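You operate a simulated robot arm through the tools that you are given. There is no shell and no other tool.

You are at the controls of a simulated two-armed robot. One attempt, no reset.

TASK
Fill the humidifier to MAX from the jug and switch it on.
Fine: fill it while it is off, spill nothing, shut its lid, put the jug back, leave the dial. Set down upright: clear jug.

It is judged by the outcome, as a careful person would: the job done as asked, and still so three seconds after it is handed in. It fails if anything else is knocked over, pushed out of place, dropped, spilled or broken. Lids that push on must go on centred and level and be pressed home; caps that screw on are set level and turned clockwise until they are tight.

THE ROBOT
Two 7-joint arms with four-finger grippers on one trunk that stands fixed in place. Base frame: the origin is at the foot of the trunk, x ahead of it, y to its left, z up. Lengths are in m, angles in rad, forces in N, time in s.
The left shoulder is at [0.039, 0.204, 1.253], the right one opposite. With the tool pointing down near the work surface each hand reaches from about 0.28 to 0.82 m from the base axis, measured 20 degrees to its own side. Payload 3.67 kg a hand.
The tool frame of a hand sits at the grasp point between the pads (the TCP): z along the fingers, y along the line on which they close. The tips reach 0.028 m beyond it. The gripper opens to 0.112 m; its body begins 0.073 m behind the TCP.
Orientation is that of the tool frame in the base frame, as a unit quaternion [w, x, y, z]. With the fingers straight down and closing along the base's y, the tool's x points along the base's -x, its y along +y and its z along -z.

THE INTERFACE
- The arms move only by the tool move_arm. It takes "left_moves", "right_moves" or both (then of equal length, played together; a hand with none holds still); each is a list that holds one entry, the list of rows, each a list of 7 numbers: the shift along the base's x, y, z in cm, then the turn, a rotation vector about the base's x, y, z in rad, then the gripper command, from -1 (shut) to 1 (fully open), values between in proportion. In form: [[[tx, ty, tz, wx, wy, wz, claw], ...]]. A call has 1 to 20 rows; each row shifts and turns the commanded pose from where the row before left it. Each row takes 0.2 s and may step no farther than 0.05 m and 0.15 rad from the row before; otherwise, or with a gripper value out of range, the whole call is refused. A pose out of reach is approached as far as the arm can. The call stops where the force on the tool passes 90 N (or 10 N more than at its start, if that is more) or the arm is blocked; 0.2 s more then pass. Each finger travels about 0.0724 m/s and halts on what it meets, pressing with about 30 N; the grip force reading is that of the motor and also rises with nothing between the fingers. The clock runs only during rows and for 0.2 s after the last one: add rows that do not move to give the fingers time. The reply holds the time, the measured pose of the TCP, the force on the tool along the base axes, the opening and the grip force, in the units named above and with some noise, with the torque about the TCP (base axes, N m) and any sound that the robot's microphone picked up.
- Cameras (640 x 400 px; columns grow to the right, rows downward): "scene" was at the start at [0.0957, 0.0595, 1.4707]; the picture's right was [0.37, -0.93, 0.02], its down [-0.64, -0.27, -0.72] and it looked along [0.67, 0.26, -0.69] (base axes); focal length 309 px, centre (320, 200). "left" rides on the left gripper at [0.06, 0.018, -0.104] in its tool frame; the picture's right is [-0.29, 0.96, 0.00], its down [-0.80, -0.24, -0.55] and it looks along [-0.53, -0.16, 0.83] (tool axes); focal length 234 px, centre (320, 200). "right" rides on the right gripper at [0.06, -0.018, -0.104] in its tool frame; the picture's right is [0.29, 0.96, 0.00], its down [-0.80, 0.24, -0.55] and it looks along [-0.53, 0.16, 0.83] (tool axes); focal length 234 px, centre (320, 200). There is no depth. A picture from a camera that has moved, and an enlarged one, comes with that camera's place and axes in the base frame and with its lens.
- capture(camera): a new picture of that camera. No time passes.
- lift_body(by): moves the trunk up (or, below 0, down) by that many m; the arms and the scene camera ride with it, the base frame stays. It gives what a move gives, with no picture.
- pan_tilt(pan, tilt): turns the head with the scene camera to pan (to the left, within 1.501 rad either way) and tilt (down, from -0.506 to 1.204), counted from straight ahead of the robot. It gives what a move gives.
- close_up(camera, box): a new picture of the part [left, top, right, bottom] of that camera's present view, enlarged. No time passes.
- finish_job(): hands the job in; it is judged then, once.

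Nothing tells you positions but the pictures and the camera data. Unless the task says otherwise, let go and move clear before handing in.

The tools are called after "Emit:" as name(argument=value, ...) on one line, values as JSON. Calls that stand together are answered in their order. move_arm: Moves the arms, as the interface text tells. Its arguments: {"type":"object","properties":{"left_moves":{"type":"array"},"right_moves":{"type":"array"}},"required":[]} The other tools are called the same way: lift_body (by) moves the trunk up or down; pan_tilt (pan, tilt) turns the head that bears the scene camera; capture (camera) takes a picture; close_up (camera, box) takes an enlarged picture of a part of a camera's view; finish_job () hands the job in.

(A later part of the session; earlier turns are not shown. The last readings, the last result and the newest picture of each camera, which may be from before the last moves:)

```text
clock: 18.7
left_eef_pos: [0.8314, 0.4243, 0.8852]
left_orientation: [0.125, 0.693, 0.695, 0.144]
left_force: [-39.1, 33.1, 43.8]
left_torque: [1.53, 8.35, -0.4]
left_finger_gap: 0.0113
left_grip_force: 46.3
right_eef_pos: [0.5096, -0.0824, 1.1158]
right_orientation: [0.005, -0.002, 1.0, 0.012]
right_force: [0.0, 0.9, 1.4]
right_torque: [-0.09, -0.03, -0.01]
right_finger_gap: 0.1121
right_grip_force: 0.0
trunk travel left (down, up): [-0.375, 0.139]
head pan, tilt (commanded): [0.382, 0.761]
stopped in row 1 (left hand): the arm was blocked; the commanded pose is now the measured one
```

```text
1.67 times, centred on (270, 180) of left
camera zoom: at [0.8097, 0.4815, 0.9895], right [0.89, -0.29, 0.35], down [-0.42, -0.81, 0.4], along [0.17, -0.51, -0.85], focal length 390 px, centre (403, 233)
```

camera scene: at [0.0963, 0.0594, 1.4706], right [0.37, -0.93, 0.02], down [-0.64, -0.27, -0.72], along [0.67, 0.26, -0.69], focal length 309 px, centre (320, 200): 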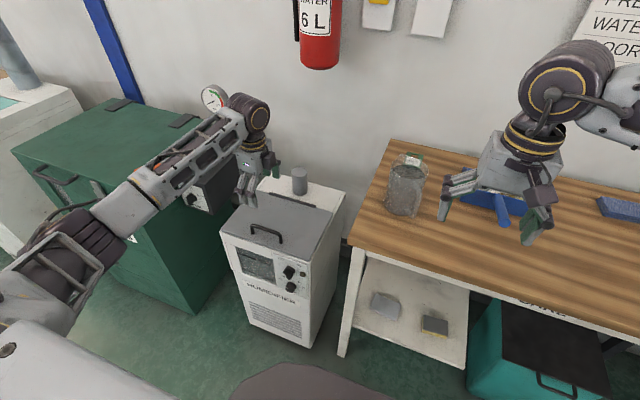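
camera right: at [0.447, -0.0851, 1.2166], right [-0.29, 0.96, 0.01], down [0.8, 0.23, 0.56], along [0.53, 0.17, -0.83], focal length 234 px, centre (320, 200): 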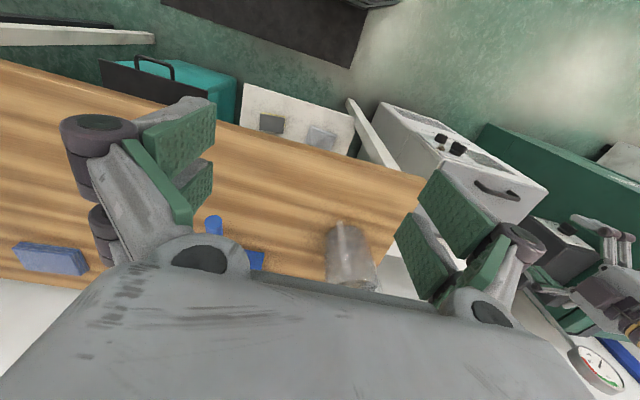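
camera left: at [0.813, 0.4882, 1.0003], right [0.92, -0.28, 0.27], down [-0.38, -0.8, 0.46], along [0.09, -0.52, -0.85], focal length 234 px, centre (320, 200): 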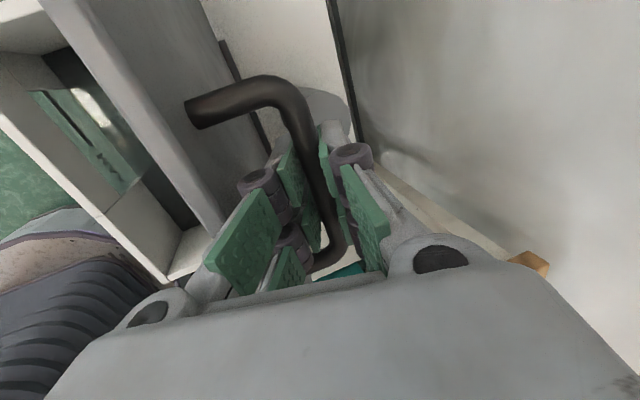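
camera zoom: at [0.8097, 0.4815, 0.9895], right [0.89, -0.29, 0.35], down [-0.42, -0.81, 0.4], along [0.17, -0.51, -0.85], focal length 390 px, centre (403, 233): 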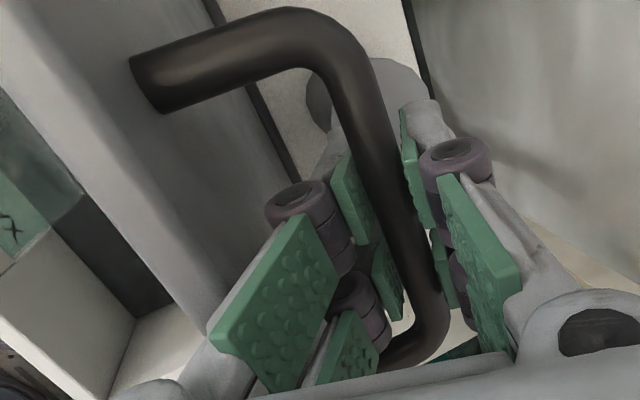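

Emit:
move_arm(left_moves=[[[0, 0, 0, 0, 0, 0, -1], [0, 0, 0, 0, 0, 0, -1]]])

Emit:
capture(camera="scene")

```text
clock: 19.3
left_eef_pos: [0.8377, 0.424, 0.8857]
left_orientation: [0.132, 0.694, 0.693, 0.147]
left_force: [-28.6, 45.5, 27.8]
left_torque: [1.27, 6.8, 0.18]
left_finger_gap: 0.0151
left_grip_force: 44.7
right_eef_pos: [0.4996, -0.0828, 1.1148]
right_orientation: [0.004, 0.002, 1.0, 0.014]
right_force: [-0.7, 0.0, 0.1]
right_torque: [-0.01, 0.01, 0.02]
right_finger_gap: 0.1121
right_grip_force: 0.0
trunk travel left (down, up): [-0.375, 0.139]
head pan, tilt (commanded): [0.382, 0.761]
```

```text
taken
camera scene: at [0.086, 0.0638, 1.4712], right [0.38, -0.92, 0.02], down [-0.63, -0.28, -0.72], along [0.68, 0.26, -0.69], focal length 309 px, centre (320, 200)
```

scene: 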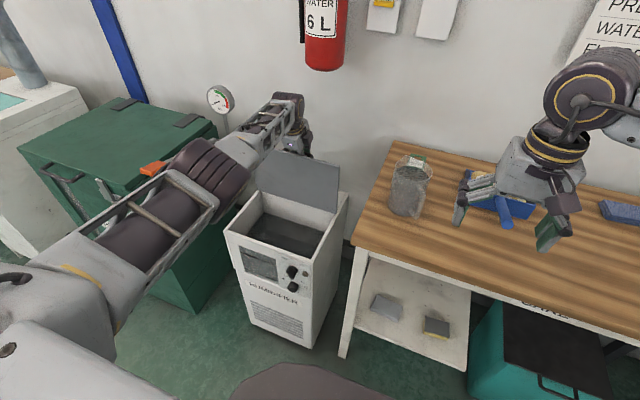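

The gripper is wedged against the lid edge at full stretch. I'll step back along the arc gently to free it.

Emit:
move_arm(left_moves=[[[-0.6, 0.3, 0.1, 0, 0, 0, -1], [-0.6, 0.3, 0.1, 0, 0, 0, -1], [0, 0, 0, 0, 0, 0, -1]]])

```text
clock: 20.1
left_eef_pos: [0.8294, 0.4235, 0.8846]
left_orientation: [0.133, 0.693, 0.694, 0.143]
left_force: [-25.1, 39.1, 14.9]
left_torque: [-0.42, 5.25, -1.81]
left_finger_gap: 0.0102
left_grip_force: 45.0
right_eef_pos: [0.5087, -0.0835, 1.1122]
right_orientation: [0.002, 0.0, 1.0, 0.014]
right_force: [0.3, -0.4, -0.4]
right_torque: [-0.04, -0.01, 0.01]
right_finger_gap: 0.1118
right_grip_force: 0.0
trunk travel left (down, up): [-0.375, 0.139]
head pan, tilt (commanded): [0.382, 0.761]
```

Emit:
close_up(camera="scene", box=[100, 80, 320, 240])

Emit:
capture(camera="left")

Emit:
capture(camera="right")

```text
2.50 times, centred on (210, 160) of scene
camera zoom: at [0.0912, 0.0638, 1.4708], right [0.38, -0.93, 0.02], down [-0.63, -0.28, -0.72], along [0.67, 0.26, -0.69], focal length 773 px, centre (595, 300)
```

zoom: 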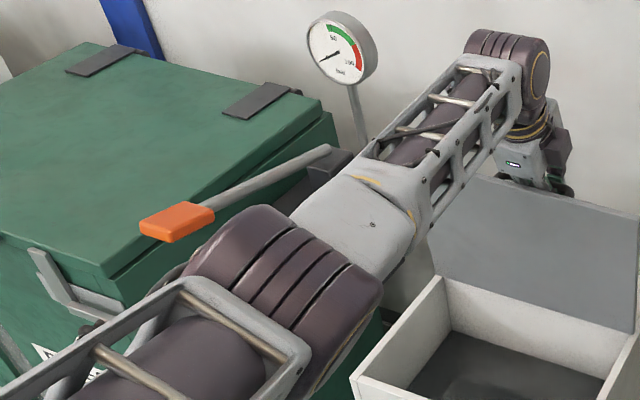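

```text
taken
camera left: at [0.8061, 0.4815, 0.989], right [0.89, -0.29, 0.36], down [-0.43, -0.81, 0.41], along [0.17, -0.52, -0.84], focal length 234 px, centre (320, 200)
```

left: 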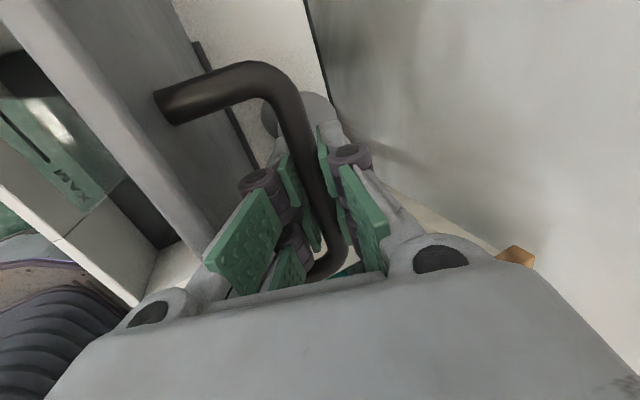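

```text
taken
camera right: at [0.4496, -0.105, 1.2151], right [-0.29, 0.96, 0.03], down [0.8, 0.23, 0.56], along [0.53, 0.18, -0.83], focal length 234 px, centre (320, 200)
```

right: 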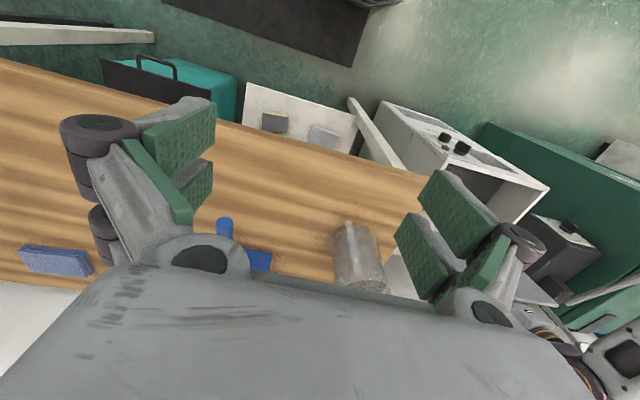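

Emit:
move_arm(left_moves=[[[-0.8, 0, 0.1, 0, 0, 0, -1], [-0.8, 0, 0.1, 0, 0, 0, -1], [0, 0, 0, 0, 0, 0, -1], [0, 0, 0, 0, 0, 0, -1]]])

```text
clock: 21.1
left_eef_pos: [0.8188, 0.4218, 0.887]
left_orientation: [0.135, 0.695, 0.691, 0.146]
left_force: [-1.0, 36.9, -2.8]
left_torque: [0.27, -0.04, -1.22]
left_finger_gap: 0.0101
left_grip_force: 45.2
right_eef_pos: [0.5133, -0.0835, 1.1107]
right_orientation: [0.0, 0.001, 1.0, 0.013]
right_force: [-0.8, -0.3, 0.3]
right_torque: [0.02, 0.0, 0.0]
right_finger_gap: 0.1118
right_grip_force: 0.1
trunk travel left (down, up): [-0.375, 0.139]
head pan, tilt (commanded): [0.382, 0.761]
```

Emit:
move_arm(left_moves=[[[0, 0.8, 0, 0, 0, 0, -1], [0, 0.8, 0, 0, 0, 0, -1], [0, 0, 0, 0, 0, 0, -1]]])

```text
clock: 21.9
left_eef_pos: [0.8197, 0.4193, 0.8864]
left_orientation: [0.139, 0.698, 0.688, 0.141]
left_force: [-2.0, -22.0, -12.2]
left_torque: [0.39, -0.08, 0.12]
left_finger_gap: 0.0101
left_grip_force: 44.4
right_eef_pos: [0.5138, -0.0888, 1.1098]
right_orientation: [-0.001, 0.001, 1.0, 0.016]
right_force: [0.4, 0.5, 0.5]
right_torque: [0.02, -0.02, 0.01]
right_finger_gap: 0.1119
right_grip_force: 0.0
trunk travel left (down, up): [-0.375, 0.139]
head pan, tilt (commanded): [0.382, 0.761]
```

Emit:
move_arm(left_moves=[[[0, -0.5, -0.2, 0, 0, 0, -1], [0, 0, 0, 0, 0, 0, -0.75], [0, 0, 0, 0, 0, 0, -0.75]]])

Emit:
capture(camera="left")

Emit:
capture(camera="scene")

```text
clock: 22.7
left_eef_pos: [0.8206, 0.4225, 0.8868]
left_orientation: [0.137, 0.696, 0.69, 0.145]
left_force: [-0.6, -0.2, 0.4]
left_torque: [0.02, 0.01, -0.02]
left_finger_gap: 0.0139
left_grip_force: 0.1
right_eef_pos: [0.5121, -0.0887, 1.1115]
right_orientation: [0.0, 0.0, 1.0, 0.016]
right_force: [-0.2, -0.6, 0.9]
right_torque: [-0.01, 0.0, -0.02]
right_finger_gap: 0.1123
right_grip_force: 0.0
trunk travel left (down, up): [-0.375, 0.139]
head pan, tilt (commanded): [0.382, 0.761]
```

```text
taken
camera left: at [0.7961, 0.4816, 0.9903], right [0.88, -0.3, 0.37], down [-0.44, -0.8, 0.41], along [0.17, -0.52, -0.84], focal length 234 px, centre (320, 200)
```

left: 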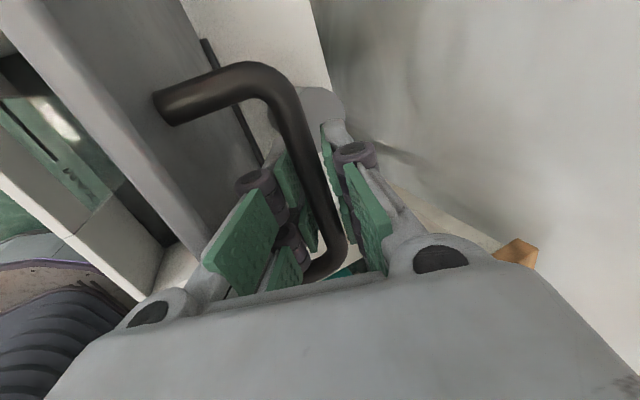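

```text
taken
camera scene: at [0.0961, 0.058, 1.4707], right [0.37, -0.93, 0.02], down [-0.64, -0.27, -0.72], along [0.67, 0.26, -0.69], focal length 309 px, centre (320, 200)
```

scene: 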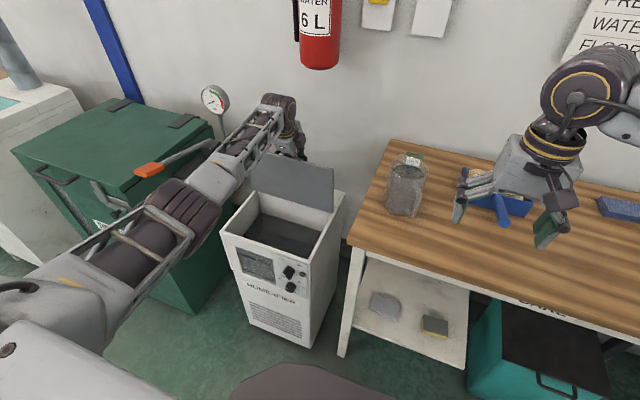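

Emit:
move_arm(left_moves=[[[0, 0, 0, 0, 0, 0, -0.6], [0, 0, 0, 0, 0, 0, -0.55], [0, 0, 0, 0, 0, 0, -0.55]]])

Emit:
capture(camera="left")

Emit:
close_up(camera="scene", box=[220, 90, 350, 230])

```text
clock: 23.5
left_eef_pos: [0.8191, 0.424, 0.8851]
left_orientation: [0.137, 0.696, 0.69, 0.145]
left_force: [1.1, 0.3, 1.0]
left_torque: [-0.01, 0.03, -0.01]
left_finger_gap: 0.0247
left_grip_force: 0.1
right_eef_pos: [0.5121, -0.0864, 1.1103]
right_orientation: [-0.001, 0.0, 1.0, 0.015]
right_force: [0.0, 0.0, 0.4]
right_torque: [-0.03, 0.0, 0.02]
right_finger_gap: 0.112
right_grip_force: 0.1
trunk travel left (down, up): [-0.375, 0.139]
head pan, tilt (commanded): [0.382, 0.761]
```

```text
taken
camera left: at [0.7956, 0.4831, 0.9892], right [0.88, -0.3, 0.37], down [-0.44, -0.8, 0.41], along [0.17, -0.52, -0.84], focal length 234 px, centre (320, 200)
```

left: 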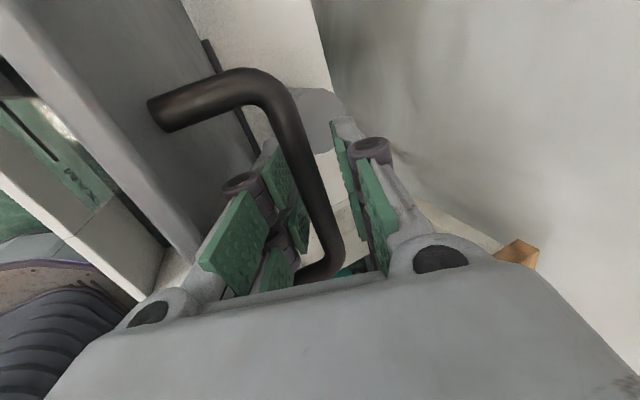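

```text
2.86 times, centred on (285, 160) of scene
camera zoom: at [0.0957, 0.0596, 1.4707], right [0.37, -0.93, 0.02], down [-0.64, -0.27, -0.72], along [0.67, 0.26, -0.69], focal length 884 px, centre (420, 314)
```

zoom: 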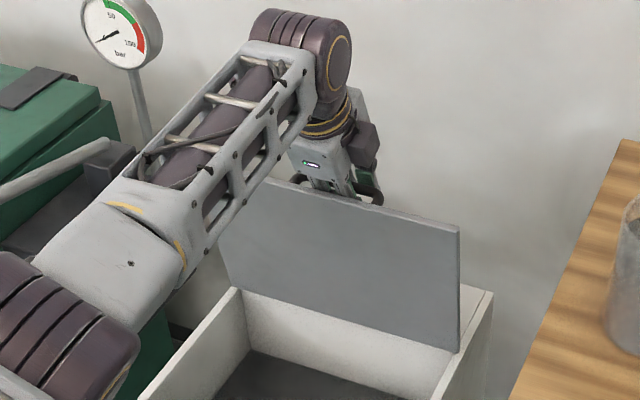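

The fingers now carry no load and the lid stands by itself. I'll retreat slowly upward off the bar, checking that the lid holds.

Emit:
move_arm(left_moves=[[[-0.25, 0, 0.9, 0, 0.03, 0, -0.48], [-0.25, 0, 0.9, 0, 0.03, 0, -0.48], [0, 0, 0, 0, 0, 0, -0.48]]])

Emit:
capture(camera="left")

Emit:
close_up(camera="scene", box=[220, 90, 350, 230])

```text
clock: 24.3
left_eef_pos: [0.8146, 0.4247, 0.904]
left_orientation: [0.115, 0.699, 0.695, 0.124]
left_force: [0.1, -0.4, 0.1]
left_torque: [0.0, 0.0, -0.01]
left_finger_gap: 0.029
left_grip_force: 0.1
right_eef_pos: [0.5119, -0.0865, 1.1107]
right_orientation: [0.0, 0.001, 1.0, 0.016]
right_force: [0.4, -0.4, 0.0]
right_torque: [0.0, 0.03, 0.0]
right_finger_gap: 0.1118
right_grip_force: 0.0
trunk travel left (down, up): [-0.375, 0.139]
head pan, tilt (commanded): [0.382, 0.761]
```

```text
taken
camera left: at [0.7973, 0.4829, 1.0085], right [0.9, -0.3, 0.31], down [-0.41, -0.8, 0.43], along [0.12, -0.52, -0.84], focal length 234 px, centre (320, 200)
```

left: 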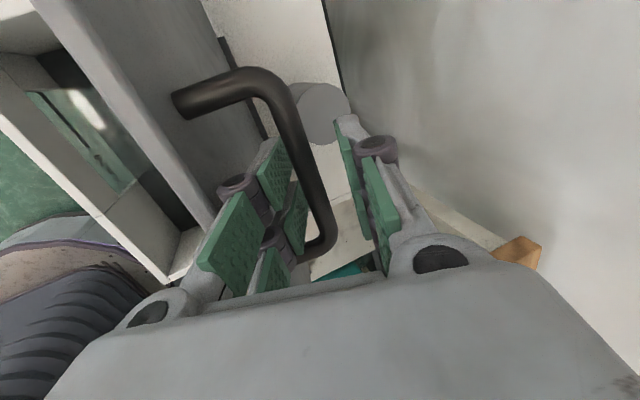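

```text
2.86 times, centred on (285, 160) of scene
camera zoom: at [0.096, 0.0596, 1.4706], right [0.37, -0.93, 0.02], down [-0.64, -0.27, -0.72], along [0.67, 0.26, -0.69], focal length 884 px, centre (420, 314)
```

zoom: 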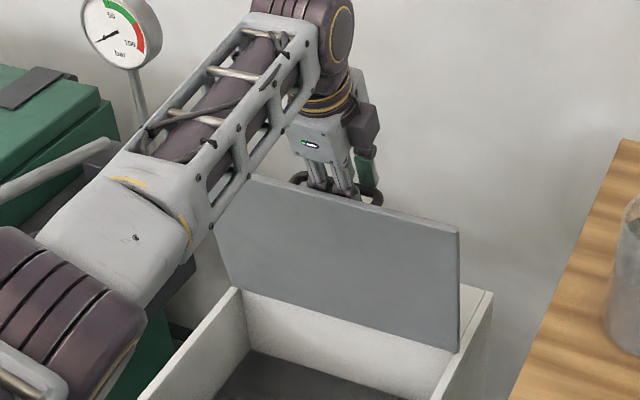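

Emit:
move_arm(left_moves=[[[-0.45, 0, 0.9, 0, 0, 0, -0.48], [-0.35, 0, 1.0, 0, 0, 0, -0.48], [0, 0, 0, 0, 0, 0, -0.48]]])

Emit:
capture(camera="left")

Emit:
close_up(camera="scene", box=[220, 90, 350, 230])

```text
clock: 25.1
left_eef_pos: [0.8054, 0.4252, 0.9227]
left_orientation: [0.115, 0.7, 0.694, 0.123]
left_force: [0.0, -0.2, -0.1]
left_torque: [0.0, -0.02, 0.02]
left_finger_gap: 0.0291
left_grip_force: 0.1
right_eef_pos: [0.512, -0.0867, 1.1112]
right_orientation: [0.0, 0.0, 1.0, 0.015]
right_force: [-1.3, -0.2, -0.6]
right_torque: [-0.03, -0.02, -0.04]
right_finger_gap: 0.112
right_grip_force: 0.1
trunk travel left (down, up): [-0.375, 0.139]
head pan, tilt (commanded): [0.382, 0.761]
```

```text
taken
camera left: at [0.7885, 0.4835, 1.0278], right [0.9, -0.3, 0.31], down [-0.41, -0.8, 0.43], along [0.12, -0.52, -0.84], focal length 234 px, centre (320, 200)
```

left: 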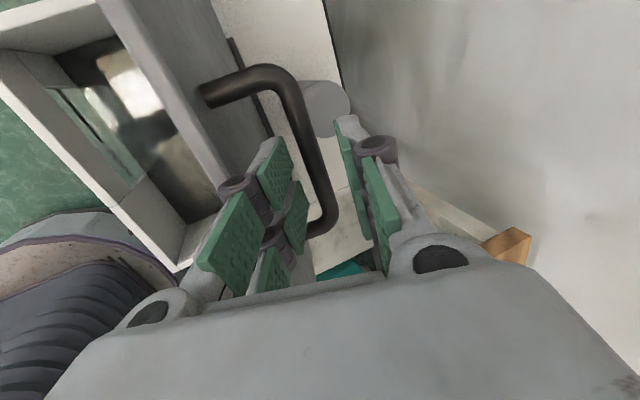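

```text
2.86 times, centred on (285, 160) of scene
camera zoom: at [0.0961, 0.0594, 1.4706], right [0.37, -0.93, 0.02], down [-0.64, -0.27, -0.72], along [0.67, 0.26, -0.69], focal length 884 px, centre (420, 314)
```

zoom: 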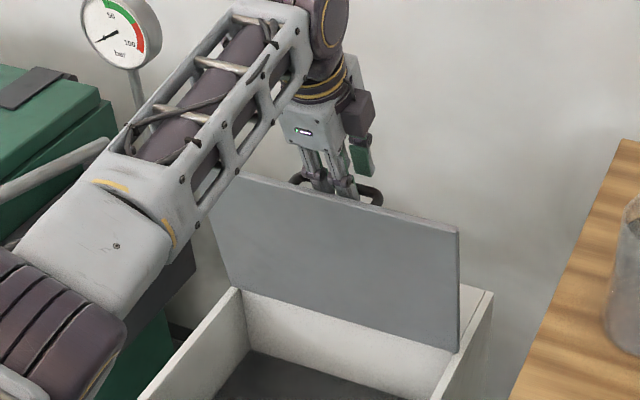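

Emit:
move_arm(left_moves=[[[-0.2, 0, 1.2, 0, 0, 0, -0.48], [-0.2, 0, 1.5, 0, 0, 0, -0.48], [0, 0, 2.0, 0, 0, 0, -0.48], [0, 0, 3.0, 0, 0, 0, -0.48], [0, 0, 0, 0, 0, 0, -0.48]]])

Emit:
capture(camera="left")

Emit:
close_up(camera="scene", box=[220, 90, 350, 230])

```text
clock: 26.3
left_eef_pos: [0.8008, 0.4231, 1.001]
left_orientation: [0.114, 0.7, 0.694, 0.124]
left_force: [0.4, 0.0, 0.1]
left_torque: [0.01, 0.01, -0.04]
left_finger_gap: 0.0291
left_grip_force: 0.0
right_eef_pos: [0.5127, -0.0864, 1.1099]
right_orientation: [-0.001, 0.0, 1.0, 0.015]
right_force: [0.1, 0.8, 0.8]
right_torque: [0.0, 0.03, 0.01]
right_finger_gap: 0.112
right_grip_force: 0.0
trunk travel left (down, up): [-0.375, 0.139]
head pan, tilt (commanded): [0.382, 0.761]
```

```text
taken
camera left: at [0.7838, 0.4826, 1.1042], right [0.9, -0.3, 0.31], down [-0.41, -0.8, 0.43], along [0.12, -0.52, -0.84], focal length 234 px, centre (320, 200)
```

left: 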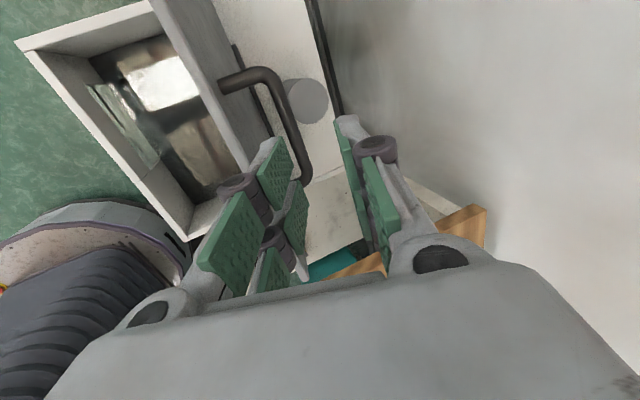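

```text
2.86 times, centred on (285, 160) of scene
camera zoom: at [0.0961, 0.0596, 1.4706], right [0.37, -0.93, 0.02], down [-0.64, -0.27, -0.72], along [0.67, 0.26, -0.69], focal length 884 px, centre (420, 314)
```

zoom: 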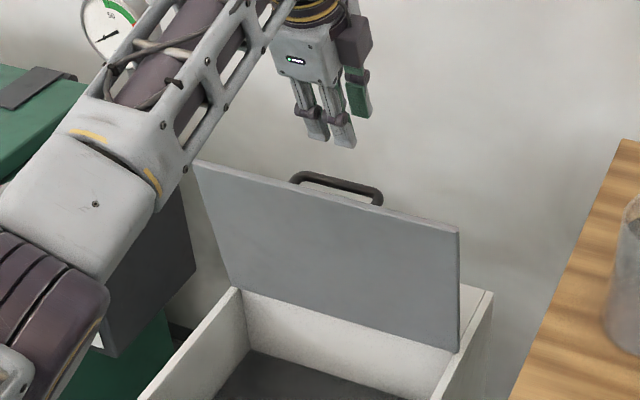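

The lid is standing open on its own and the tank is accessible. Next I'll move the left hand so its camera looks at the jug from the left side.

Emit:
move_arm(left_moves=[[[-0.5, 0, 4, 0, 0.04, 0, -0.48], [-0.5, 0, 4, 0, 0.05, 0, -0.48], [-1, -1, 4, 0, 0.05, 0, -0.48], [-1, -3, 3, 0, 0.05, 0, -0.48], [-1.5, -3.5, 2, 0, 0.05, 0, -0.48], [-1.5, -3.5, 0, 0, 0, 0, -0.48], [-1, -3.5, 0, 0, 0, 0, -0.48], [0, -3, 0, 0, 0, 0, -0.48], [0, 0, 0, 0, 0, 0, -0.48]]])

Emit:
capture(camera="left")

Emit:
capture(camera="scene")

```text
clock: 28.3
left_eef_pos: [0.7302, 0.2488, 1.1703]
left_orientation: [0.032, 0.709, 0.703, 0.039]
left_force: [-0.5, 1.2, 0.0]
left_torque: [0.0, -0.01, 0.01]
left_finger_gap: 0.0292
left_grip_force: 0.0
right_eef_pos: [0.5112, -0.0858, 1.1099]
right_orientation: [0.0, 0.0, 1.0, 0.015]
right_force: [-0.2, 1.0, 0.9]
right_torque: [-0.02, 0.02, -0.02]
right_finger_gap: 0.1122
right_grip_force: 0.1
trunk travel left (down, up): [-0.375, 0.139]
head pan, tilt (commanded): [0.382, 0.761]
```

```text
taken
camera left: at [0.7385, 0.3079, 1.2766], right [0.95, -0.3, 0.09], down [-0.3, -0.8, 0.52], along [-0.08, -0.52, -0.85], focal length 234 px, centre (320, 200)
```

left: 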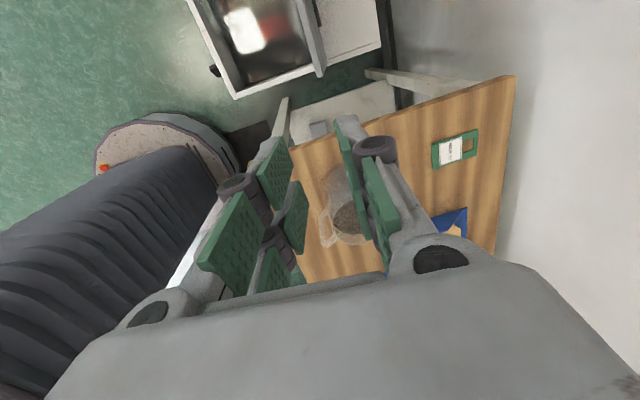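

```text
taken
camera scene: at [0.0957, 0.0605, 1.4706], right [0.37, -0.93, 0.02], down [-0.64, -0.27, -0.72], along [0.67, 0.26, -0.69], focal length 309 px, centre (320, 200)
```

scene: 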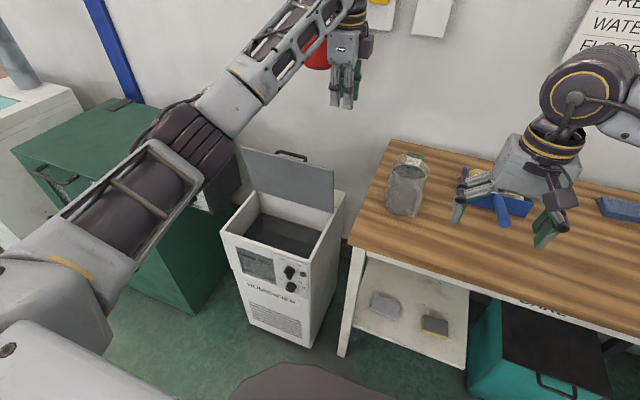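

The green tag lies on the bench, clear behind the jug. I'll take a close look at the jug from here.

Emit:
close_up(camera="left", box=[280, 130, 420, 270])

Emit:
close_up(camera="scene", box=[230, 180, 350, 290])

```text
2.86 times, centred on (350, 200) of left
camera zoom: at [0.7385, 0.3079, 1.2766], right [0.95, -0.3, 0.09], down [-0.3, -0.8, 0.52], along [-0.08, -0.52, -0.85], focal length 669 px, centre (234, 200)
```

zoom: 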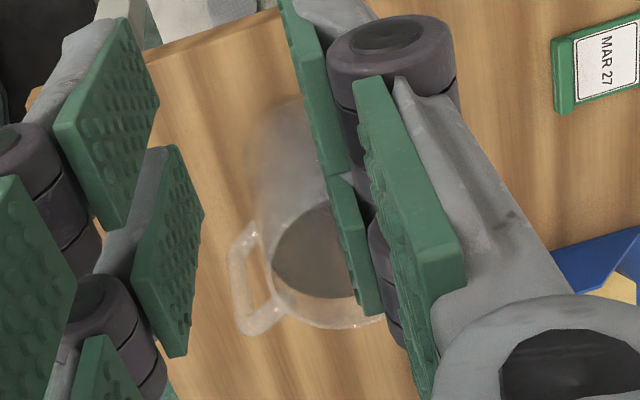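

```text
3.64 times, centred on (290, 235) of scene
camera zoom: at [0.0957, 0.0605, 1.4706], right [0.37, -0.93, 0.02], down [-0.64, -0.27, -0.72], along [0.67, 0.26, -0.69], focal length 1125 px, centre (429, 73)
```

zoom: 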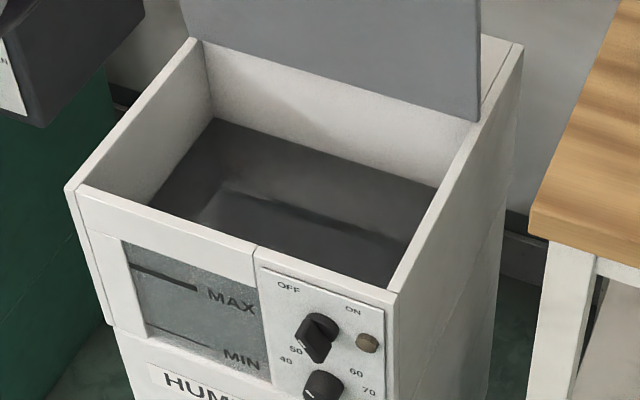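

Emit:
move_arm(left_moves=[[[1, 0, 0, 0, 0, 0, 0.5], [1, 0, 0, 0, 0, 0, 1], [0, 0, 0, 0, 0, 0, 1], [0, 0, 0, 0, 0, 0, 1]]])

Emit:
capture(camera="left")

Emit:
close_up(camera="left", box=[260, 130, 400, 270])

```text
clock: 29.3
left_eef_pos: [0.7509, 0.2481, 1.1711]
left_orientation: [0.031, 0.709, 0.703, 0.039]
left_force: [-0.1, 0.7, -0.5]
left_torque: [-0.01, 0.01, -0.04]
left_finger_gap: 0.1121
left_grip_force: 0.0
right_eef_pos: [0.5134, -0.0875, 1.1108]
right_orientation: [0.0, 0.0, 1.0, 0.016]
right_force: [-0.7, 0.6, 0.0]
right_torque: [-0.01, 0.01, 0.03]
right_finger_gap: 0.1119
right_grip_force: 0.0
trunk travel left (down, up): [-0.375, 0.139]
head pan, tilt (commanded): [0.382, 0.761]
```

```text
taken
camera left: at [0.7584, 0.3074, 1.2769], right [0.95, -0.3, 0.09], down [-0.3, -0.8, 0.52], along [-0.08, -0.52, -0.85], focal length 234 px, centre (320, 200)
```

left: 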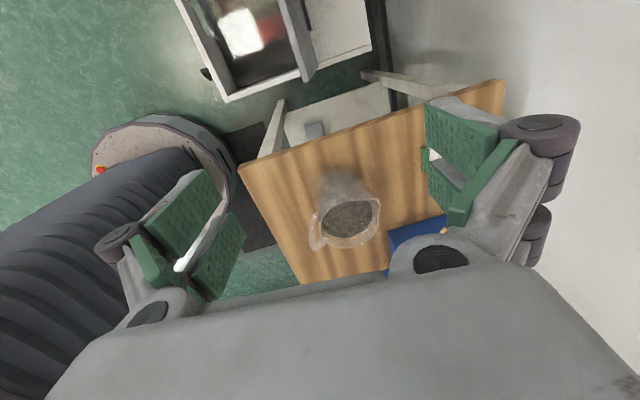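

```text
2.86 times, centred on (330, 200) of left
camera zoom: at [0.7584, 0.3074, 1.2769], right [0.95, -0.3, 0.09], down [-0.3, -0.8, 0.52], along [-0.08, -0.52, -0.85], focal length 669 px, centre (291, 200)
```

zoom: 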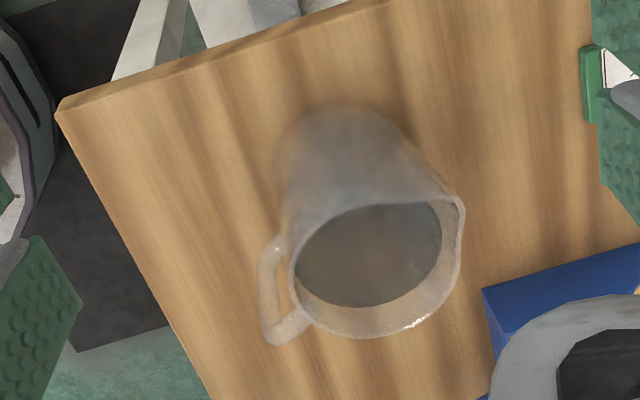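

The jug centre is near (0.765, 0.078), and its vertical handle bar is at about (0.693, 0.036) spanning z 0.88–0.98. The spout points away at roughly 30° left. I'll bring the right hand to a near-horizontal pre-grasp behind the handle and leave the left camera watching.

Emit:
move_arm(right_moves=[[[0.8, 0.2, -0.6, 0, -0.1357, 0, 1], [0.8, 0.2, -0.6, 0, -0.1357, 0, 1], [0.8, 0.2, -0.6, 0, -0.1357, 0, 1], [0.8, 0.2, -0.6, 0, -0.1357, 0, 1], [0.8, 0.2, -0.6, 0, -0.1357, 0, 1], [0.8, 0.2, -0.6, 0, -0.1357, 0, 1], [0.8, 0.2, -0.6, 0, -0.1357, 0, 1], [0.8, 0.2, -0.6, 0, -0.1357, 0, 1], [0.8, 0.2, -0.6, 0, -0.1357, 0, 1], [0, 0, 0, 0, 0, 0, 1]]])

Emit:
capture(camera="scene")

Emit:
capture(camera="right")

Emit:
capture(camera="left")

```text
clock: 31.5
left_eef_pos: [0.751, 0.2457, 1.172]
left_orientation: [0.031, 0.71, 0.702, 0.039]
left_force: [0.2, -0.4, -0.3]
left_torque: [0.01, -0.02, -0.01]
left_finger_gap: 0.1121
left_grip_force: 0.0
right_eef_pos: [0.5848, -0.0705, 1.0564]
right_orientation: [0.574, -0.008, 0.819, 0.012]
right_force: [-0.2, -1.2, -0.9]
right_torque: [-0.01, -0.12, 0.08]
right_finger_gap: 0.112
right_grip_force: 0.0
trunk travel left (down, up): [-0.375, 0.139]
head pan, tilt (commanded): [0.382, 0.761]
```

```text
taken
camera scene: at [0.0962, 0.0577, 1.4709], right [0.37, -0.93, 0.02], down [-0.64, -0.27, -0.72], along [0.67, 0.26, -0.69], focal length 309 px, centre (320, 200)
```

scene: 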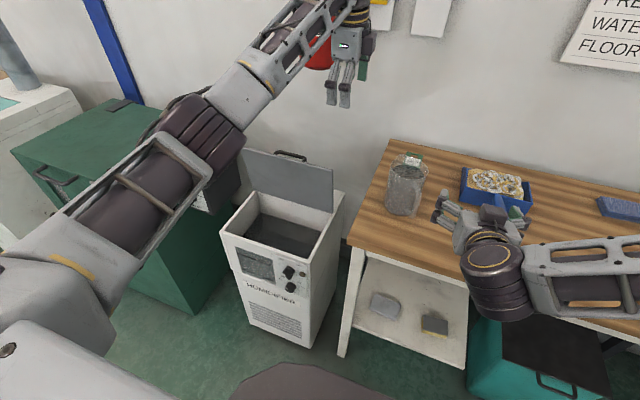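

```text
taken
camera right: at [0.4679, -0.0925, 1.0353], right [-0.13, 0.96, -0.26], down [-0.26, 0.22, 0.94], along [0.96, 0.19, 0.22], focal length 234 px, centre (320, 200)
```

right: 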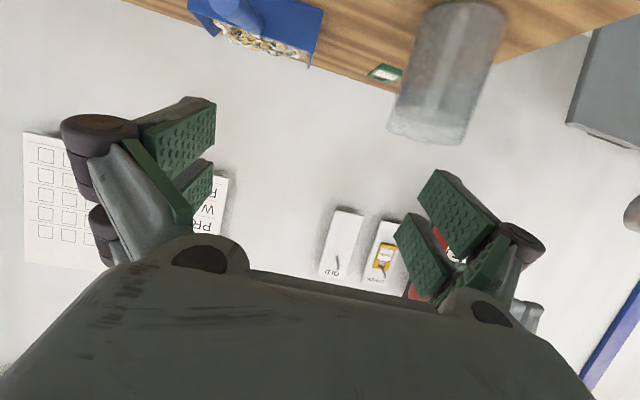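

```text
taken
camera left: at [0.7589, 0.305, 1.2774], right [0.95, -0.3, 0.09], down [-0.3, -0.8, 0.52], along [-0.08, -0.52, -0.85], focal length 234 px, centre (320, 200)
```

left: 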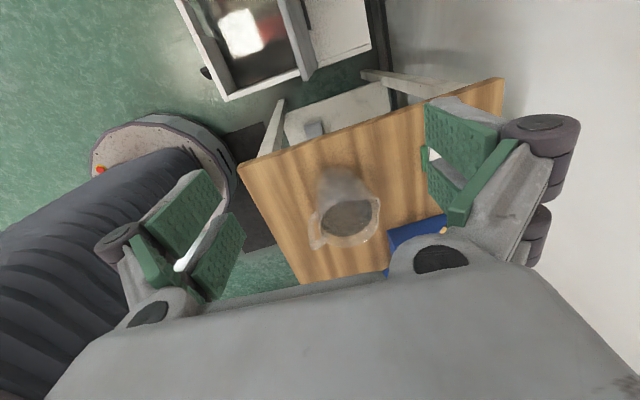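

Emit:
close_up(camera="right", box=[360, 0, 540, 160])

Emit:
close_up(camera="scene", box=[375, 130, 555, 250])

```text
2.50 times, centred on (450, 80) of right
camera zoom: at [0.4679, -0.0925, 1.0353], right [-0.13, 0.96, -0.26], down [-0.26, 0.22, 0.94], along [0.96, 0.19, 0.22], focal length 585 px, centre (-5, 500)
```

zoom: 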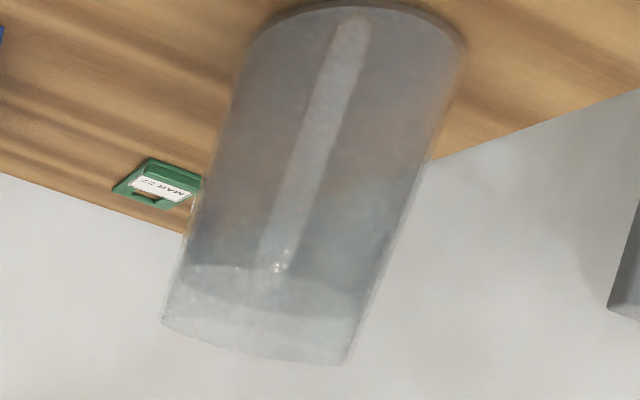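

```text
3.33 times, centred on (465, 190) of scene
camera zoom: at [0.0962, 0.0577, 1.4709], right [0.37, -0.93, 0.02], down [-0.64, -0.27, -0.72], along [0.67, 0.26, -0.69], focal length 1031 px, centre (-163, 233)
```

zoom: 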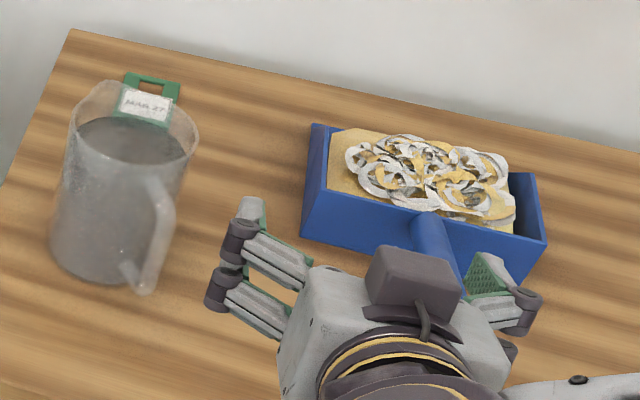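

The right camera confirms the handle bar at about (0.695, 0.033) with the handle plane near 31°. Now I'll yaw the hand to match and move to the pre-grasp point.

Emit:
move_arm(right_moves=[[[0.43, 1.25, -2.2, 0, 0, 0.131, 1], [0.43, 1.25, -2.2, 0, 0, 0.131, 1], [0.43, 1.25, -2.2, 0, 0, 0.131, 1], [0.43, 1.25, -2.2, 0, 0, 0.131, 1], [0, 0, 0, 0, 0, 0, 1]]])

Emit:
capture(camera="right")

Emit:
close_up(camera="scene", box=[375, 130, 555, 250])

Emit:
close_up(camera="left", box=[240, 130, 420, 290])

```text
clock: 32.7
left_eef_pos: [0.7492, 0.2472, 1.1706]
left_orientation: [0.031, 0.71, 0.703, 0.039]
left_force: [-0.7, -0.2, 0.1]
left_torque: [-0.02, 0.01, 0.03]
left_finger_gap: 0.1119
left_grip_force: 0.0
right_eef_pos: [0.5663, 0.0724, 1.0367]
right_orientation: [0.55, -0.167, 0.811, 0.107]
right_force: [0.6, 0.1, -0.2]
right_torque: [0.0, -0.01, 0.02]
right_finger_gap: 0.1119
right_grip_force: 0.1
right hand out of reach, approached as far as the arm can: row 1, 2, 3, 4
trunk travel left (down, up): [-0.375, 0.139]
head pan, tilt (commanded): [0.382, 0.761]
```

```text
taken
camera right: at [0.4646, 0.0099, 1.0195], right [-0.47, 0.84, -0.28], down [-0.3, 0.15, 0.94], along [0.83, 0.52, 0.18], focal length 234 px, centre (320, 200)
```

right: 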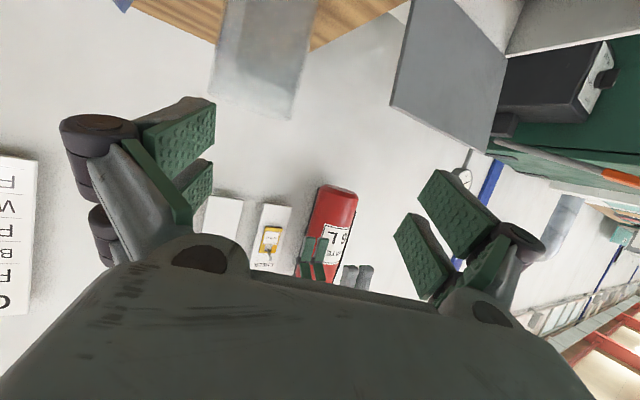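

```text
3.33 times, centred on (465, 190) of scene
camera zoom: at [0.0958, 0.0585, 1.4707], right [0.37, -0.93, 0.02], down [-0.64, -0.27, -0.72], along [0.67, 0.26, -0.69], focal length 1031 px, centre (-163, 233)
```

zoom: 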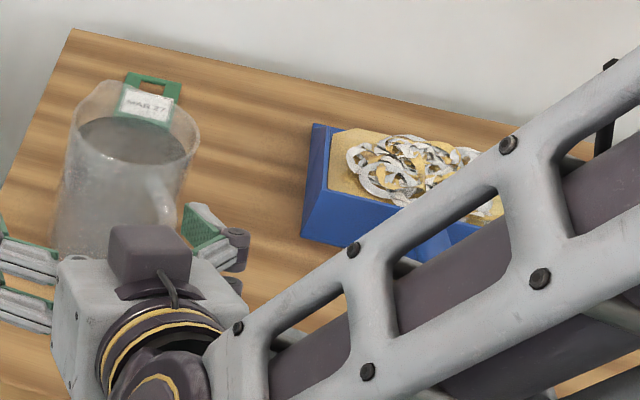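

```text
2.50 times, centred on (330, 210) of left
camera zoom: at [0.7583, 0.3067, 1.2771], right [0.95, -0.3, 0.09], down [-0.3, -0.8, 0.52], along [-0.08, -0.52, -0.85], focal length 585 px, centre (295, 175)
```

zoom: 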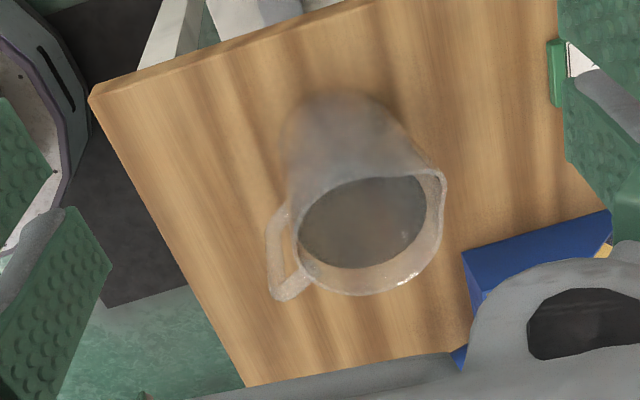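

The right arm could not reach that yaw at this position. I'll reverse to the previous good pose before trying another approach.

Emit:
move_arm(right_moves=[[[-0.43, -1.25, 2.2, 0, 0, -0.131, 1], [-0.43, -1.25, 2.2, 0, 0, -0.131, 1], [-0.43, -1.25, 2.2, 0, 0, -0.131, 1], [-0.43, -1.25, 2.2, 0, 0, -0.131, 1], [0, 0, 0, 0, 0, 0, 1], [0, 0, 0, 0, 0, 0, 1]]])

Emit:
capture(camera="scene")

```text
clock: 34.1
left_eef_pos: [0.7508, 0.2487, 1.1717]
left_orientation: [0.031, 0.71, 0.702, 0.039]
left_force: [0.2, 0.0, 0.3]
left_torque: [0.0, -0.01, 0.03]
left_finger_gap: 0.1122
left_grip_force: 0.1
right_eef_pos: [0.5492, 0.0248, 1.1254]
right_orientation: [0.56, 0.045, 0.826, -0.039]
right_force: [-0.3, 0.0, 0.2]
right_torque: [0.02, 0.0, 0.01]
right_finger_gap: 0.112
right_grip_force: 0.1
trunk travel left (down, up): [-0.375, 0.139]
head pan, tilt (commanded): [0.382, 0.761]
```

```text
taken
camera scene: at [0.096, 0.0596, 1.4706], right [0.37, -0.93, 0.02], down [-0.64, -0.27, -0.72], along [0.67, 0.26, -0.69], focal length 309 px, centre (320, 200)
```

scene: 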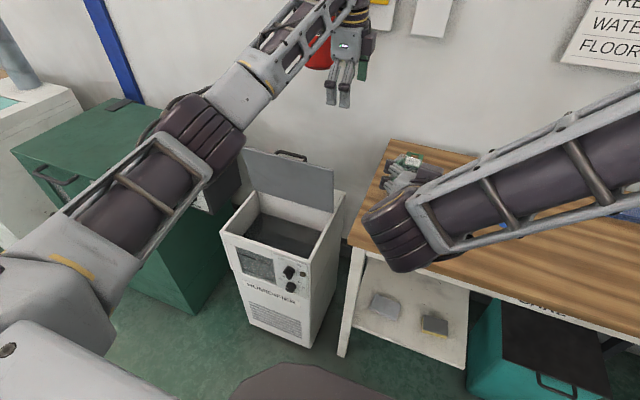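

Reversing left the right hand turned slightly outward and too near the jug to be useful. The left arm has better reach for both the jug handle and the pour. I'll park the right hand well to the right and test the left arm.

Emit:
move_arm(right_moves=[[[-1.4, -4.3, 0.3, 0, 0.13, 0, 1], [-1.4, -4.3, 0.3, 0, 0.13, 0, 1], [-1.4, -4.3, 0.3, 0, 0.13, 0, 1], [-1.4, -4.3, 0.3, 0, 0.13, 0, 1], [-1.4, -4.3, 0.3, 0, 0.13, 0, 1], [-1.4, -4.3, 0.3, 0, 0.13, 0, 1], [-1.4, -4.3, 0.3, 0, 0.13, 0, 1], [-1.4, -4.3, 0.3, 0, 0.13, 0, 1], [-1.4, -4.3, 0.3, 0, 0.13, 0, 1], [0, 0, 0, 0, 0, 0, 1]]])

Emit:
capture(camera="scene")

```text
clock: 36.3
left_eef_pos: [0.7497, 0.2495, 1.1699]
left_orientation: [0.032, 0.71, 0.703, 0.038]
left_force: [0.1, 0.5, 0.5]
left_torque: [0.01, 0.01, -0.02]
left_finger_gap: 0.112
left_grip_force: 0.0
right_eef_pos: [0.4229, -0.3631, 1.1552]
right_orientation: [0.011, 0.016, 0.998, -0.057]
right_force: [-0.1, 0.1, 0.6]
right_torque: [-0.02, -0.03, -0.02]
right_finger_gap: 0.1118
right_grip_force: 0.2
trunk travel left (down, up): [-0.375, 0.139]
head pan, tilt (commanded): [0.382, 0.761]
```

```text
taken
camera scene: at [0.0954, 0.0597, 1.4707], right [0.37, -0.93, 0.02], down [-0.64, -0.27, -0.72], along [0.67, 0.26, -0.69], focal length 309 px, centre (320, 200)
```

scene: 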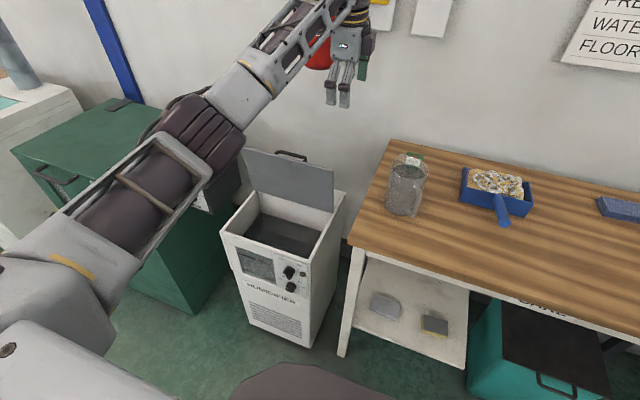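

Emit:
move_arm(left_moves=[[[-1.2, -0.6, 0, 0, 0.1, 0, 1], [-1.3, -1.4, 0, 0, 0, 0.1396, 1], [-1.3, -1.4, 0, 0, 0, 0.1396, 1], [-1.3, -1.4, 0, 0, 0, 0.1396, 1], [-1.3, -1.4, 0, 0, 0, 0.1396, 1], [-1.3, -1.4, 0, 0, 0, 0.1396, 1], [-1.3, -1.4, 0, 0, 0, 0.1396, 1], [-1.3, -1.4, 0, 0, 0, 0.1396, 1], [-1.3, -1.4, 0, 0, 0, 0.1396, 1], [-1.3, -1.4, 0, 0, 0, 0.1396, 1], [-1.3, -1.4, 0, 0, 0, 0.1396, 1], [-1.3, -1.4, 0, 0, 0, 0.1396, 1], [0, 0, 0, 0, 0, 0, 1]]])

Emit:
capture(camera="left")

Emit:
capture(camera="scene")

```text
clock: 39.1
left_eef_pos: [0.5939, 0.0877, 1.1709]
left_orientation: [-0.005, 0.022, 1.0, -0.001]
left_force: [0.1, -0.2, 0.1]
left_torque: [0.0, 0.01, 0.0]
left_finger_gap: 0.1118
left_grip_force: 0.0
right_eef_pos: [0.4222, -0.3635, 1.1551]
right_orientation: [0.012, 0.017, 0.998, -0.057]
right_force: [-0.5, 0.7, -0.9]
right_torque: [-0.06, -0.01, -0.02]
right_finger_gap: 0.1118
right_grip_force: 0.1
trunk travel left (down, up): [-0.375, 0.139]
head pan, tilt (commanded): [0.382, 0.761]
```

```text
taken
camera left: at [0.5357, 0.1085, 1.2754], right [0.33, 0.94, 0.0], down [0.79, -0.27, 0.55], along [0.51, -0.18, -0.84], focal length 234 px, centre (320, 200)
```

left: 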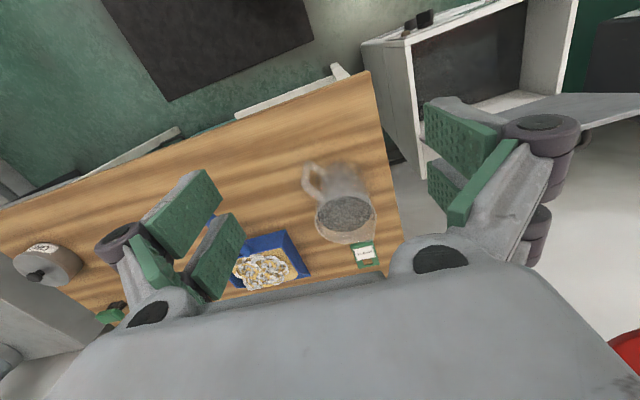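

```text
taken
camera scene: at [0.0956, 0.0593, 1.4706], right [0.37, -0.93, 0.02], down [-0.64, -0.27, -0.72], along [0.67, 0.26, -0.69], focal length 309 px, centre (320, 200)
```

scene: 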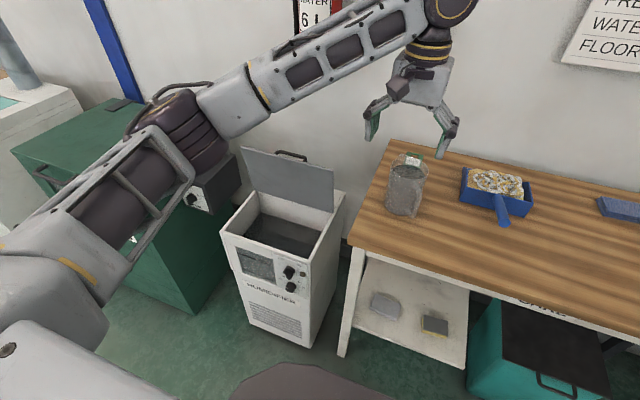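

Emit:
close_up(camera="left", box=[280, 140, 420, 280])

```text
2.86 times, centred on (350, 210) of left
camera zoom: at [0.5357, 0.1085, 1.2754], right [0.33, 0.94, 0.0], down [0.79, -0.27, 0.55], along [0.51, -0.18, -0.84], focal length 669 px, centre (234, 171)
```

zoom: 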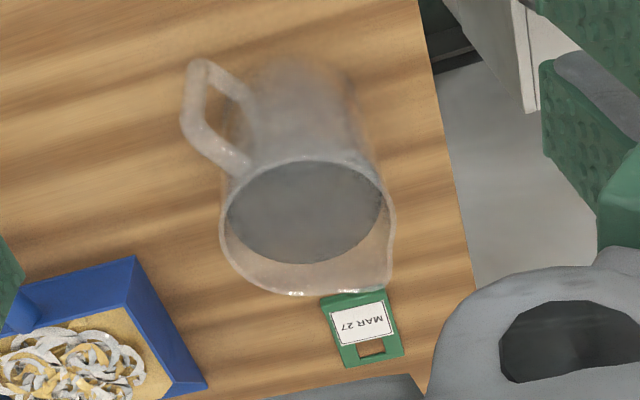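

The handle bar fixes at about (0.690, 0.032) and the jug centre at (0.764, 0.074). I'll yaw the left hand about 25°, pitch it to 45°, and move behind the handle.

Emit:
move_arm(left_moves=[[[-0.39, -1.31, -0.6, 0, 0, 0.145, 1], [-0.39, -1.31, -0.6, 0, 0, 0.145, 1], [-0.39, -1.31, -0.6, 0, 0, 0.145, 1], [-0.39, -1.31, -1.3, 0.0553, -0.1187, 0, 1], [-0.39, -1.31, -1.3, 0.0553, -0.1187, 0, 1], [-0.39, -1.31, -1.3, 0.0553, -0.1187, 0, 1], [-0.39, -1.31, -1.3, 0.0553, -0.1187, 0, 1], [-0.39, -1.31, -1.3, 0.0553, -0.1187, 0, 1], [-0.39, -1.31, -1.3, 0.0553, -0.1187, 0, 1], [0, 0, 0, 0, 0, 0, 1]]])

Emit:
capture(camera="left")

Emit:
capture(camera="scene")

```text
clock: 41.3
left_eef_pos: [0.5596, -0.0268, 1.0745]
left_orientation: [0.368, -0.181, 0.908, 0.09]
left_force: [-0.3, -0.4, -0.1]
left_torque: [0.0, 0.02, -0.03]
left_finger_gap: 0.1119
left_grip_force: 0.1
right_eef_pos: [0.4233, -0.3646, 1.1536]
right_orientation: [0.012, 0.017, 0.998, -0.059]
right_force: [0.0, 0.2, -0.3]
right_torque: [-0.01, 0.02, 0.0]
right_finger_gap: 0.112
right_grip_force: 0.1
trunk travel left (down, up): [-0.375, 0.139]
head pan, tilt (commanded): [0.382, 0.761]
```

```text
taken
camera left: at [0.4467, -0.057, 1.1085], right [-0.18, 0.96, 0.23], down [0.27, -0.18, 0.95], along [0.94, 0.24, -0.23], focal length 234 px, centre (320, 200)
```

left: 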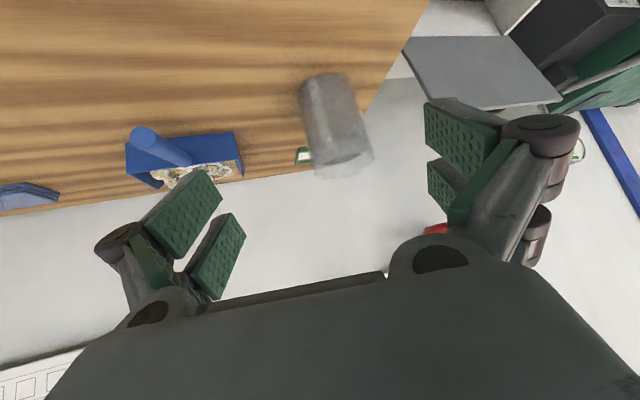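

```text
taken
camera scene: at [0.0954, 0.0594, 1.4707], right [0.37, -0.93, 0.02], down [-0.64, -0.27, -0.72], along [0.67, 0.26, -0.69], focal length 309 px, centre (320, 200)
```

scene: 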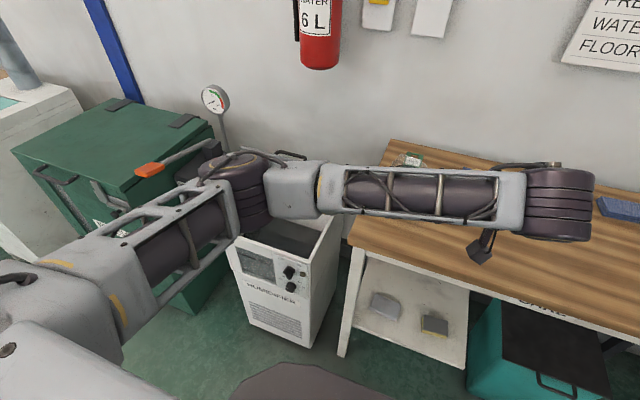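

The pose is reached with no limit. I'll zoom in on the jug through the left camera to check alignment.

Emit:
close_up(camera="left", box=[260, 50, 420, 200])

```text
2.67 times, centred on (340, 125) of left
camera zoom: at [0.4467, -0.057, 1.1085], right [-0.18, 0.96, 0.23], down [0.27, -0.18, 0.95], along [0.94, 0.24, -0.23], focal length 624 px, centre (267, 400)
```

zoom: 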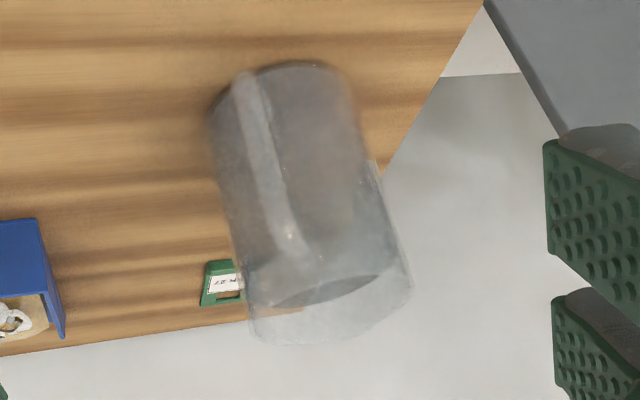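

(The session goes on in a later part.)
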